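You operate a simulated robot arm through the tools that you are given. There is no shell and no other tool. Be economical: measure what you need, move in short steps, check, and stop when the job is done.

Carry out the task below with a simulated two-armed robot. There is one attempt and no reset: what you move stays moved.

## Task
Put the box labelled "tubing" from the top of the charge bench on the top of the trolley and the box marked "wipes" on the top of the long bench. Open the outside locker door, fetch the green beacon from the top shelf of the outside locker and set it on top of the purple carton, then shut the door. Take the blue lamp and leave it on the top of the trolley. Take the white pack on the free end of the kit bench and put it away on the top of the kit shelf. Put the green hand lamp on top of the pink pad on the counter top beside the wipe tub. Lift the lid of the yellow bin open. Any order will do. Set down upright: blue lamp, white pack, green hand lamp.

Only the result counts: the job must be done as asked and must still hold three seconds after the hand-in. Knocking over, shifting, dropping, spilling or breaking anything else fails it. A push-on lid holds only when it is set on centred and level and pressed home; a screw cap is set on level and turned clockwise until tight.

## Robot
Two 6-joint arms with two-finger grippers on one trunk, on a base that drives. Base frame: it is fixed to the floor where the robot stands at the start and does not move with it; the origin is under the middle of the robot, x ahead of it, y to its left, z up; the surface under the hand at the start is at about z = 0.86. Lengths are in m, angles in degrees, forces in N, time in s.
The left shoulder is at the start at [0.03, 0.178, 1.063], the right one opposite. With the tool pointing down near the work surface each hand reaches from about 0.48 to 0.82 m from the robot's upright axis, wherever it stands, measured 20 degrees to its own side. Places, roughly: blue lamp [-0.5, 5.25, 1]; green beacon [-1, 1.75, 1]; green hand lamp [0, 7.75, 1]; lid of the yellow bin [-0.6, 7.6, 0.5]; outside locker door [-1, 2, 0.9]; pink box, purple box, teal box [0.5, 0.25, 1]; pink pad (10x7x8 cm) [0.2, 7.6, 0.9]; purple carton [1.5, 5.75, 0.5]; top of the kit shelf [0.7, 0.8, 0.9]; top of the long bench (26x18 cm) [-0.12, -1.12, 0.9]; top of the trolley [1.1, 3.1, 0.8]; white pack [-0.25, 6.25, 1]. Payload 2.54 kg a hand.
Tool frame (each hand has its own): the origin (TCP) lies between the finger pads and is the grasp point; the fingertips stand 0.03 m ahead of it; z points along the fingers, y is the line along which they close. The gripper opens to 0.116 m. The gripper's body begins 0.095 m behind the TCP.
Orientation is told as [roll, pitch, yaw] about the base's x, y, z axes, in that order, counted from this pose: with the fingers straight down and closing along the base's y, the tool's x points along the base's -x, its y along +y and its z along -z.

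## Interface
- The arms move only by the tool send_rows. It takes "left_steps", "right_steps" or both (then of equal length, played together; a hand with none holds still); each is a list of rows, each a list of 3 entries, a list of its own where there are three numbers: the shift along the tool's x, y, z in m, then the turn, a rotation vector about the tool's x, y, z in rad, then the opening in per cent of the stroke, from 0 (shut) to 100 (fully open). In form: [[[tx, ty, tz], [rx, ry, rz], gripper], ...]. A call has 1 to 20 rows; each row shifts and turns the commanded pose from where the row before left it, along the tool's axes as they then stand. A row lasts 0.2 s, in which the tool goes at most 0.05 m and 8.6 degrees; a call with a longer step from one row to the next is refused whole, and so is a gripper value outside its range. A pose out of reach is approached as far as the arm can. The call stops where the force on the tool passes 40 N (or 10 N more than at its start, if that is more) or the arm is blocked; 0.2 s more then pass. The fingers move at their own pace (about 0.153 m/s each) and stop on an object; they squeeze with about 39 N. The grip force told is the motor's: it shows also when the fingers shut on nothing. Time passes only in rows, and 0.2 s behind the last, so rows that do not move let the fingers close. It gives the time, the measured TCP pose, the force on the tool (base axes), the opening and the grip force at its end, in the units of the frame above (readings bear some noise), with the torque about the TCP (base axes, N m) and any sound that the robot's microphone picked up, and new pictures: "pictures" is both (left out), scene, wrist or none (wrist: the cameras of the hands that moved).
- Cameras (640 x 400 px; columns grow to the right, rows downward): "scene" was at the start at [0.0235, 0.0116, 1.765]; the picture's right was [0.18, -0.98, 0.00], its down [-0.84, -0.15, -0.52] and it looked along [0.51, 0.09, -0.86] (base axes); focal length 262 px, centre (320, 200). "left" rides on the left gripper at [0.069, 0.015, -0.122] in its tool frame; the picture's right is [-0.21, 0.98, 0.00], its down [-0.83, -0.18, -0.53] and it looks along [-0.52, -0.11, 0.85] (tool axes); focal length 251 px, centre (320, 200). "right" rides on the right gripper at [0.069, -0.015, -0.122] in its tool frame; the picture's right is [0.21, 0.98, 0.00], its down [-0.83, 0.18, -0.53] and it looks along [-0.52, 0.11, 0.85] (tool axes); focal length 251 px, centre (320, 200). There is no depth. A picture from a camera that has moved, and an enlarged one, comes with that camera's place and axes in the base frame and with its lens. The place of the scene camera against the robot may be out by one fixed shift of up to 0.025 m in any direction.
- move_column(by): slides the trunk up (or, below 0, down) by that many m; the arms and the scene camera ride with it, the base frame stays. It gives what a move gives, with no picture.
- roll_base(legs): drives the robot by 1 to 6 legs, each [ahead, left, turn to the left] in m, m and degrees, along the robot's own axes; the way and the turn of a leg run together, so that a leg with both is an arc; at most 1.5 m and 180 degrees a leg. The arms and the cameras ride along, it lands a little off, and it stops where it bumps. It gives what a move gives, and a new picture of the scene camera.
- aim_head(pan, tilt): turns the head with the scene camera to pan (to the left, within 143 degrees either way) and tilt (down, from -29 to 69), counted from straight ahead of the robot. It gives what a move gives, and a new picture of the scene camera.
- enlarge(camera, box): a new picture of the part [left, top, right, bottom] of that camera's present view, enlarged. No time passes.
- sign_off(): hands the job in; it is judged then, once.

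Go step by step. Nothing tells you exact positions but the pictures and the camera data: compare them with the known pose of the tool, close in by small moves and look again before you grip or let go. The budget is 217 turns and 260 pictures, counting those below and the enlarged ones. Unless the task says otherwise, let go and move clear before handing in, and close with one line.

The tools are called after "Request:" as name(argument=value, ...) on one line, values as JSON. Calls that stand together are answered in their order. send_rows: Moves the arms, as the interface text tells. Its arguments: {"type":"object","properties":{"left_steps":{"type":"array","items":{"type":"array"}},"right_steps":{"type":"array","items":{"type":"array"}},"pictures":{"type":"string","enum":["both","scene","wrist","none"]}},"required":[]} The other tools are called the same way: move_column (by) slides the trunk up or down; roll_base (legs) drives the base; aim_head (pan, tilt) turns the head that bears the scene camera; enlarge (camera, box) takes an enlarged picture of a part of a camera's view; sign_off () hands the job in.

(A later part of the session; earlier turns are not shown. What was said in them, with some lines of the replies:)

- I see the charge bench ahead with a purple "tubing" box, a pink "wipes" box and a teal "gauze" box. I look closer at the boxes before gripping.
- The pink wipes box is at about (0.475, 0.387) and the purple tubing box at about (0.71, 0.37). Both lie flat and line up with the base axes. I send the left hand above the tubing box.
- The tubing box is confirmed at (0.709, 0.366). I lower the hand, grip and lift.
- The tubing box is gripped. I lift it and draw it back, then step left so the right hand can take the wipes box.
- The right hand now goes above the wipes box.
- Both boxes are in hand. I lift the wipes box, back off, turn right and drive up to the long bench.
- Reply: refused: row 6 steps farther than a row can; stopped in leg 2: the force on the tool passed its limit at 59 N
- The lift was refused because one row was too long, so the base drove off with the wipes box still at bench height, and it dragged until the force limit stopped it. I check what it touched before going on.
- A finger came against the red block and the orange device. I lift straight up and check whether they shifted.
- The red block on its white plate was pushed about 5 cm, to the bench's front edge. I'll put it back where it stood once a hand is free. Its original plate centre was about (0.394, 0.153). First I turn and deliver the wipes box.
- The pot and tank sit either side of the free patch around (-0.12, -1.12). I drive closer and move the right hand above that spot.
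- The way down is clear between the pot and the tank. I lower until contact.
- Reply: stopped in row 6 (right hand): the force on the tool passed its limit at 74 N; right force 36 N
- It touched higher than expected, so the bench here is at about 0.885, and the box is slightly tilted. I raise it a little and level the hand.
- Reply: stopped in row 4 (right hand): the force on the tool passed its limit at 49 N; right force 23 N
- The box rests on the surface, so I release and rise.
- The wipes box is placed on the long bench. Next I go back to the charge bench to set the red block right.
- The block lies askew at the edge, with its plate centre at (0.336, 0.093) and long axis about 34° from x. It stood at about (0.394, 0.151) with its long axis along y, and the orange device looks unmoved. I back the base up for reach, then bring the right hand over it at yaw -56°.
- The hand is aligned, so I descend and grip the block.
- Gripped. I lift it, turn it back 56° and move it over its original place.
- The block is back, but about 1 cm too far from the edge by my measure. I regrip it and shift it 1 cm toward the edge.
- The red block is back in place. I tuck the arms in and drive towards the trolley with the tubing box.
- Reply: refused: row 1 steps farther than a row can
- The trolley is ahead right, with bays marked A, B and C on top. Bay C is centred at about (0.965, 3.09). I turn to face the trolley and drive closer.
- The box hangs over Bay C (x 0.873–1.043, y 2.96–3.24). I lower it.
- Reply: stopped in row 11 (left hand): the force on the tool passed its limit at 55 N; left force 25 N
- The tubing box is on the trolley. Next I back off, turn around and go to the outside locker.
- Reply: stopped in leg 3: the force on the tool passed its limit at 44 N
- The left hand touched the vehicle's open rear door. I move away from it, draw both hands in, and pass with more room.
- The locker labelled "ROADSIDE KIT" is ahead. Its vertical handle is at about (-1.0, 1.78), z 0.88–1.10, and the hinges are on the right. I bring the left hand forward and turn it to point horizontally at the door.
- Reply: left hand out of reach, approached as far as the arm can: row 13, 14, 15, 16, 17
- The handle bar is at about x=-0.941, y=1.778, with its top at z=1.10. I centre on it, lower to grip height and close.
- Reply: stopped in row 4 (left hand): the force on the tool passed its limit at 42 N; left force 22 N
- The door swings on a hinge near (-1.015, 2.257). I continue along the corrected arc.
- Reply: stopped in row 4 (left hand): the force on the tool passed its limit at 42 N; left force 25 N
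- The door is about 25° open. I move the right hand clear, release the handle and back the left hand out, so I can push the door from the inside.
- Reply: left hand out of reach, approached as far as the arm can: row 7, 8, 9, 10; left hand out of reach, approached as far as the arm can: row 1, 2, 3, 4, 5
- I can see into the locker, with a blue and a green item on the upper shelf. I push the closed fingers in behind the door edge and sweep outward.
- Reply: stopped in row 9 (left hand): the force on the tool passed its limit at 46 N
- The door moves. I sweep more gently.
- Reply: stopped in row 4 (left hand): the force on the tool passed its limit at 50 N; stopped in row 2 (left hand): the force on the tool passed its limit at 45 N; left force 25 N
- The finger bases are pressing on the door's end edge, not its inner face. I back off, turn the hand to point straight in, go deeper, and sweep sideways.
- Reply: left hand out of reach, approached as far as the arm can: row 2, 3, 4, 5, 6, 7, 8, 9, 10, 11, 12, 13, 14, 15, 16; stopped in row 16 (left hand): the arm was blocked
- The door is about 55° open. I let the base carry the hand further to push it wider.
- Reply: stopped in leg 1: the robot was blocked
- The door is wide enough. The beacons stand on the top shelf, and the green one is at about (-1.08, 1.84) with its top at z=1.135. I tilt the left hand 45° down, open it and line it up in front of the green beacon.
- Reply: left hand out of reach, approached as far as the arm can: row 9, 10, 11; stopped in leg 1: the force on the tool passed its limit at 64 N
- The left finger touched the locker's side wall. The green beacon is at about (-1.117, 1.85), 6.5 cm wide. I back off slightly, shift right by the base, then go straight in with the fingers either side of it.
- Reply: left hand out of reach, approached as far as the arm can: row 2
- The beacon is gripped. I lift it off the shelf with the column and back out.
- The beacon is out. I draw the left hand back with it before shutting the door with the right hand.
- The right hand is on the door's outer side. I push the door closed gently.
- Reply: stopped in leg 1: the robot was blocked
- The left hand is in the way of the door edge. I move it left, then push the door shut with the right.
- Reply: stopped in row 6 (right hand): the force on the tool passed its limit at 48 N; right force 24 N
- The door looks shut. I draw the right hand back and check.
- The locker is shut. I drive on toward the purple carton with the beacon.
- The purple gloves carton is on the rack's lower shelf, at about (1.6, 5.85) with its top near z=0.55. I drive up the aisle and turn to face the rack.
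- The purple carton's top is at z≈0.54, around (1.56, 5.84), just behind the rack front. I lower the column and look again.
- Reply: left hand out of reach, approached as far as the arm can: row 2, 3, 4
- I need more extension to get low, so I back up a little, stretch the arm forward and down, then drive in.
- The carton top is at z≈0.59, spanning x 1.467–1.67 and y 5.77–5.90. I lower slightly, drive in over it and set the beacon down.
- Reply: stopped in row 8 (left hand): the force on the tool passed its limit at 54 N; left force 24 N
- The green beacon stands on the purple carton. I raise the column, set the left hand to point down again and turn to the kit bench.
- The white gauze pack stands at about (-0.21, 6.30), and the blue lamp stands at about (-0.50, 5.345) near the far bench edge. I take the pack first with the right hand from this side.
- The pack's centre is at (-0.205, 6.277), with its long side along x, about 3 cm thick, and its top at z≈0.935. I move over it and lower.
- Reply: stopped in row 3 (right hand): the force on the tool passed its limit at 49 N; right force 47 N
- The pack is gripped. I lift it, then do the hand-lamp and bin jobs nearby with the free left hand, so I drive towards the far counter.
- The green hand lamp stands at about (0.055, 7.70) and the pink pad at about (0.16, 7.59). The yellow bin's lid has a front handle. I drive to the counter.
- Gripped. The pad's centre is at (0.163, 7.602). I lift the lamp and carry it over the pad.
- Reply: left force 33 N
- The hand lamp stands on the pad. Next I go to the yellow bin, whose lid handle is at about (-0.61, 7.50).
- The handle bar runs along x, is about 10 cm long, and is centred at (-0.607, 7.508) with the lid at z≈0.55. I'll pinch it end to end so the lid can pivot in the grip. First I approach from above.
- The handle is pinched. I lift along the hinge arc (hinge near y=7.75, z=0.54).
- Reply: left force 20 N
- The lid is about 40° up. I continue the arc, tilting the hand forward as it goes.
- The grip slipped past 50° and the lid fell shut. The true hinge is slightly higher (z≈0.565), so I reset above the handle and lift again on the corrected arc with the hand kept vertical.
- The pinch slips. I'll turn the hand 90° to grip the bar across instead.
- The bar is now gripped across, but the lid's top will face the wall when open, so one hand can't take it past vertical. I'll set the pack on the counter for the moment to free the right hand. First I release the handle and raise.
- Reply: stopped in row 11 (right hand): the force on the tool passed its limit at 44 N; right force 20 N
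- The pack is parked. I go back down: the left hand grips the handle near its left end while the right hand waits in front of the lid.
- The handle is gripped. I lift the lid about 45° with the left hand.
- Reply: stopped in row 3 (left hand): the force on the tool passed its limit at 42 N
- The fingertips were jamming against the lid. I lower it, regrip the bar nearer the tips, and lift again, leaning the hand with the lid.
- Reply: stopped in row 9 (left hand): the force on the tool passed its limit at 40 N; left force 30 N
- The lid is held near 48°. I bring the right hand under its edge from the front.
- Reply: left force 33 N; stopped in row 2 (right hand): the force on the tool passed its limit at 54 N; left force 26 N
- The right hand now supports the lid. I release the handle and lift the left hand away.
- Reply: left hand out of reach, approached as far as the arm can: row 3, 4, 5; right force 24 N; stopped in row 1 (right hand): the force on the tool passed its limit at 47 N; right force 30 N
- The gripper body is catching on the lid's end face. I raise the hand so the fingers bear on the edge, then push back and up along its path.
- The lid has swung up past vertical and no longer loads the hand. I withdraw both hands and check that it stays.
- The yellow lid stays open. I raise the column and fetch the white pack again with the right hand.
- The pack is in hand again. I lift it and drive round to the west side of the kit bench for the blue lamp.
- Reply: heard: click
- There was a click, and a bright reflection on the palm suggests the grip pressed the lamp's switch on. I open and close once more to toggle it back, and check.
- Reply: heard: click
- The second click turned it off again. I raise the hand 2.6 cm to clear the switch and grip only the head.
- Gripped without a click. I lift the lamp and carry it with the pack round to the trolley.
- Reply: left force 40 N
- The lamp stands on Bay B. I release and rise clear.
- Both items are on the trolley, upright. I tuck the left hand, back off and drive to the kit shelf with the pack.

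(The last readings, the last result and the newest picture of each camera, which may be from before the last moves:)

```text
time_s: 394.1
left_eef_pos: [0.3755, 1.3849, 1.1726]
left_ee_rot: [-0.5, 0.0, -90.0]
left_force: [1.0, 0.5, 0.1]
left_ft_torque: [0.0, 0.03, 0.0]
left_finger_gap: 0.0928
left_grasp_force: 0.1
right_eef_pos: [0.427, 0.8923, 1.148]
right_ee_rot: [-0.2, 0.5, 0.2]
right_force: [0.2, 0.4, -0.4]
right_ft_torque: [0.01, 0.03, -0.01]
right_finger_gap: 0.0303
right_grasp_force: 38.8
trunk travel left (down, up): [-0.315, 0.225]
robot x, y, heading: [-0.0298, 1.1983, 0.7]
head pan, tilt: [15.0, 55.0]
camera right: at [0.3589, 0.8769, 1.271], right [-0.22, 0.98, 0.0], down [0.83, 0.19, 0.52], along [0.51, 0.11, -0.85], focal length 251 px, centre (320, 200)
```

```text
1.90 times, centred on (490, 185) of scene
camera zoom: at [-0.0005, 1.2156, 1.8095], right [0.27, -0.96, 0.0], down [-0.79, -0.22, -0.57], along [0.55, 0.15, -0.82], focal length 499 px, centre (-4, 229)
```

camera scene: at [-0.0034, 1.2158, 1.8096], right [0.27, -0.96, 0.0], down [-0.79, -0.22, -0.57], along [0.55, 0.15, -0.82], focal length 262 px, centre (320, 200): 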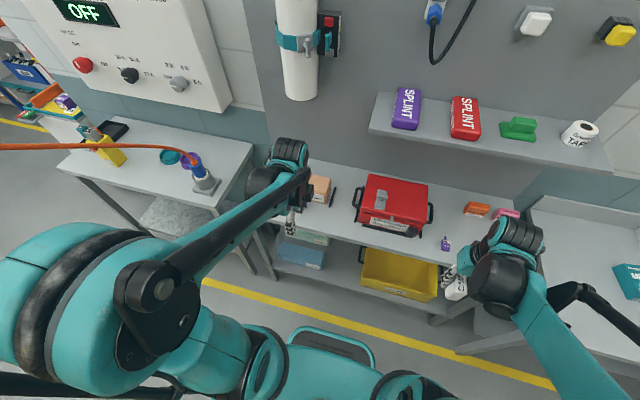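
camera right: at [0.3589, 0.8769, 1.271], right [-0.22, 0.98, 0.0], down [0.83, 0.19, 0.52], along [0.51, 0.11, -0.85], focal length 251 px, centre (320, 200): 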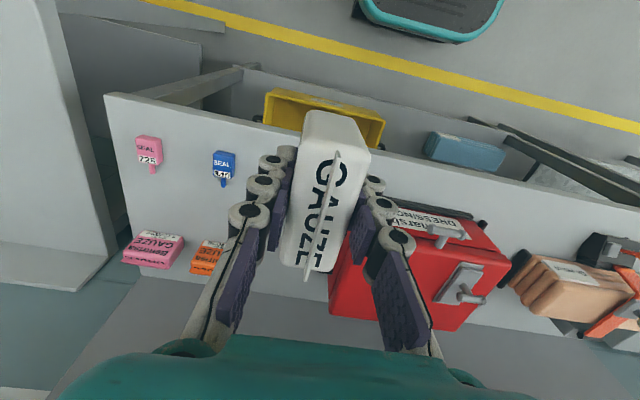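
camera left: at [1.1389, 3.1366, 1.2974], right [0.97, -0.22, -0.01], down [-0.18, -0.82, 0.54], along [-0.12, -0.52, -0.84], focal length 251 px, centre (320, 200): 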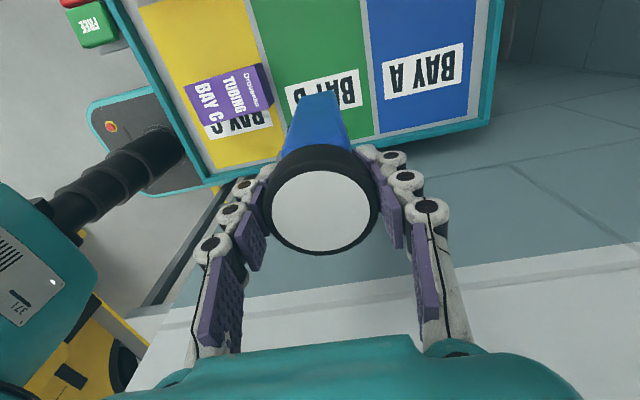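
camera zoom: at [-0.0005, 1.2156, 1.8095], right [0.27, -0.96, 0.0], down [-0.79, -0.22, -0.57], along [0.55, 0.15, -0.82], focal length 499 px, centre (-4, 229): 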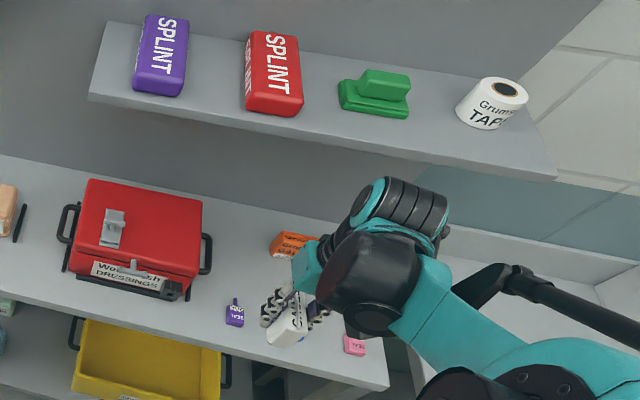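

The kit shelf has seals along the front and boxes at the back, with a free spot near (0.655, 0.81). An upper shelf at z≈1.28 overhangs it, so I lower first and go in level beneath it.

Request:
send_rows(right_steps=[[[0, 0, 0.045], [0, 0, 0], 5], [[0, 0, 0.045], [0, 0, 0], 5], [[0, 0, 0.045], [0, 0, 0], 5], [[0, 0, 0.012], [0, 0, 0], 5], [[-0.038, -0.0135, 0], [0, 0, 0], 5], [[-0.038, -0.0135, 0], [0, 0, 0], 5], [[-0.038, -0.0135, 0], [0, 0, 0], 5], [[-0.038, -0.0135, 0], [0, 0, 0], 5]], pictures="both")

```text
time_s: 395.9
left_eef_pos: [0.375, 1.3831, 1.1721]
left_ee_rot: [-0.3, 0.0, -90.0]
left_force: [-0.4, -0.5, -0.4]
left_ft_torque: [0.02, 0.03, 0.02]
left_finger_gap: 0.093
left_grasp_force: 0.1
right_eef_pos: [0.5789, 0.8392, 1.0025]
right_ee_rot: [-0.1, 0.6, 0.2]
right_force: [0.8, -0.5, -0.3]
right_ft_torque: [0.04, 0.0, -0.01]
right_finger_gap: 0.0303
right_grasp_force: 38.8
trunk travel left (down, up): [-0.315, 0.225]
robot x, y, heading: [-0.0285, 1.1977, 0.6]
head pan, tilt: [15.0, 55.0]
camera scene: at [-0.001, 1.2155, 1.8095], right [0.27, -0.96, 0.0], down [-0.79, -0.22, -0.57], along [0.55, 0.15, -0.82], focal length 262 px, centre (320, 200)
camera right: at [0.5106, 0.8251, 1.1248], right [-0.22, 0.98, 0.0], down [0.83, 0.19, 0.52], along [0.51, 0.11, -0.85], focal length 251 px, centre (320, 200)
```

scene: 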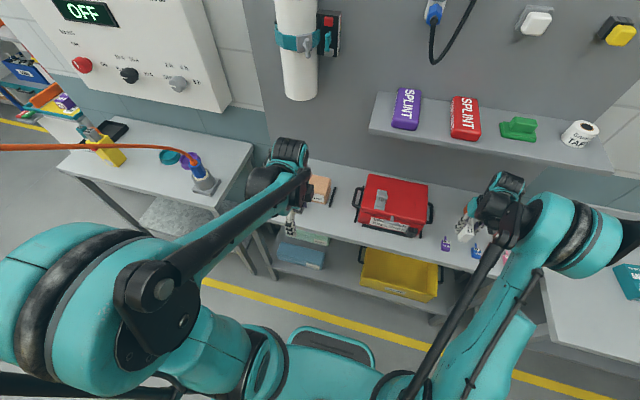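
right: 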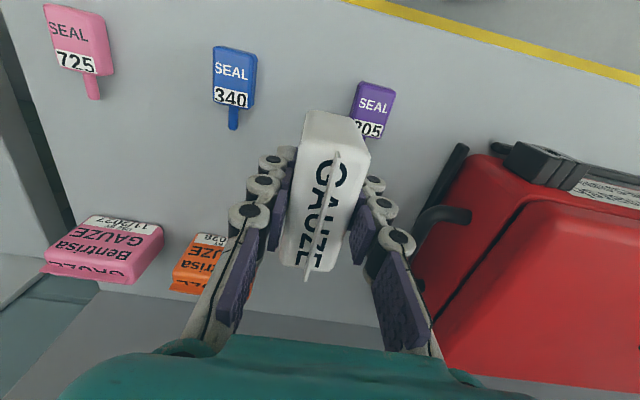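

Request:
send_rows(right_steps=[[[-0.035, -0.012, 0.02], [0, 0, 0], 5], [[-0.043, -0.012, 0.015], [0, 0, 0], 5], [[0, 0, 0.02], [0, 0, 0], 5], [[0, 0, 0.008], [0, 0, 0], 5], [[0, 0, 0.005], [0, 0, 0], 5], [[0, 0, 0.005], [0, 0, 0], 5], [[0, 0, 0.005], [0, 0, 0], 5], [[0, 0, 0.005], [0, 0, 0], 5], [[0, 0, 0.005], [0, 0, 0], 5], [[0, 0, 0.005], [0, 0, 0], 5]], pictures="wrist")

```text
time_s: 397.5
left_eef_pos: [0.3713, 1.3854, 1.1739]
left_ee_rot: [-0.2, -0.1, -90.0]
left_force: [-0.6, -0.2, 0.6]
left_ft_torque: [0.0, 0.01, 0.01]
left_finger_gap: 0.0928
left_grasp_force: 0.0
right_eef_pos: [0.6522, 0.8167, 0.9297]
right_ee_rot: [-0.3, 0.3, 0.3]
right_force: [-4.0, 2.0, 21.7]
right_ft_torque: [0.21, -0.13, 0.05]
right_finger_gap: 0.0304
right_grasp_force: 38.6
trunk travel left (down, up): [-0.315, 0.225]
robot x, y, heading: [-0.0305, 1.1959, 0.7]
head pan, tilt: [15.0, 55.0]
stopped in row 7 (right hand): the force on the tool passed its limit at 60 N (the readings are from after the stop); the commanded pose is now the measured one
camera right: at [0.5835, 0.8022, 1.053], right [-0.22, 0.98, 0.0], down [0.83, 0.19, 0.53], along [0.51, 0.11, -0.85], focal length 251 px, centre (320, 200)
```

right: 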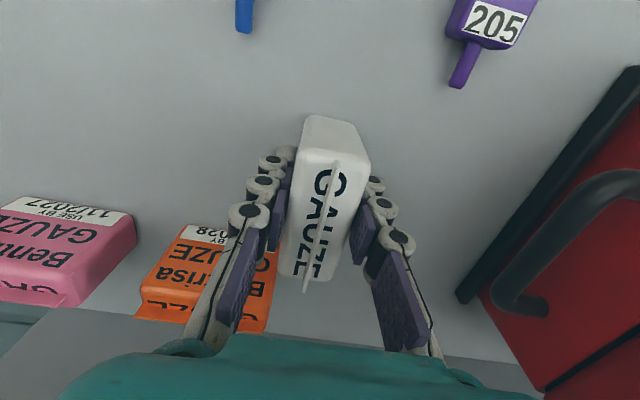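

Request:
send_rows(right_steps=[[[0, 0, -0.001], [0, 0, 0], 30], [[0, 0, 0], [0, 0, 0], 45], [[0, 0, 0], [0, 0, 0], 45], [[0, 0, -0.03], [0, 0, 0], 45], [[0, 0, -0.04], [0, 0, 0], 45], [[0.03, 0, -0.01], [0, 0, 0], 45], [[0.045, 0, 0], [0, 0, 0], 45], [[0.045, 0, 0], [0, 0, 0], 45], [[0.045, 0, -0.015], [0, 0, 0], 45], [[0.04, 0, -0.03], [0, 0, 0], 45], [[0.02, 0, -0.04], [0, 0, 0], 45]], pictures="wrist")

```text
time_s: 399.9
left_eef_pos: [0.3711, 1.3844, 1.1731]
left_ee_rot: [-0.2, -0.1, -90.0]
left_force: [-0.4, 0.0, -0.1]
left_ft_torque: [-0.02, -0.02, -0.02]
left_finger_gap: 0.093
left_grasp_force: 0.1
right_eef_pos: [0.4278, 0.8165, 1.0964]
right_ee_rot: [-0.4, 0.4, 0.2]
right_force: [-0.6, -0.8, 0.0]
right_ft_torque: [-0.04, -0.01, 0.01]
right_finger_gap: 0.0522
right_grasp_force: 0.2
trunk travel left (down, up): [-0.315, 0.225]
robot x, y, heading: [-0.0295, 1.1987, 0.6]
head pan, tilt: [15.0, 55.0]
camera right: at [0.3585, 0.8018, 1.2191], right [-0.22, 0.98, 0.0], down [0.83, 0.19, 0.53], along [0.51, 0.11, -0.85], focal length 251 px, centre (320, 200)
```

right: 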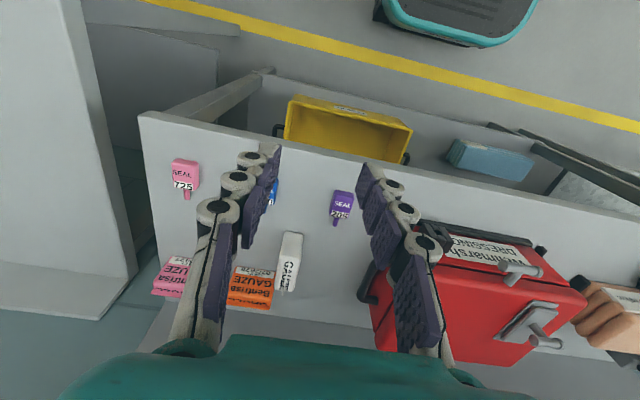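

The pack stands on the kit shelf, so all the jobs are done. I take one last look at the locker door.

Request:
aim_head(pan=140, tilt=25)

```text
time_s: 401.9
left_eef_pos: [0.3728, 1.3847, 1.1735]
left_ee_rot: [-0.3, -0.1, -90.0]
left_force: [0.3, 0.1, -0.2]
left_ft_torque: [0.01, -0.05, 0.01]
left_finger_gap: 0.0928
left_grasp_force: 0.0
right_eef_pos: [0.4291, 0.8152, 1.0951]
right_ee_rot: [-0.2, 0.5, 0.1]
right_force: [-0.3, -0.9, -0.4]
right_ft_torque: [0.02, -0.01, -0.01]
right_finger_gap: 0.0521
right_grasp_force: 0.1
trunk travel left (down, up): [-0.315, 0.225]
robot x, y, heading: [-0.0284, 1.1967, 0.8]
head pan, tilt: [140.0, 25.0]
camera scene: at [-0.1438, 1.2554, 1.8536], right [0.64, 0.77, 0.0], down [0.33, -0.27, -0.91], along [-0.7, 0.58, -0.42], focal length 262 px, centre (320, 200)
```

scene: 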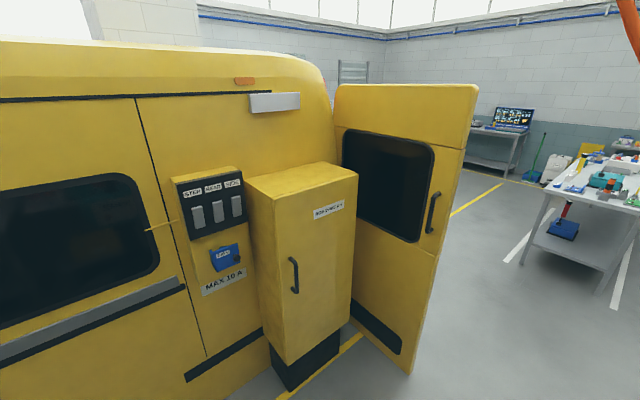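

The locker door is shut and both hands are free and clear, so I hand the job in.

Request:
sign_off()

```text
The job is handed in.
```

I handed the job in with every item done. On the way I knocked the red block on the charge bench, and I put it back within about 1 cm of its original spot, by my measurement.
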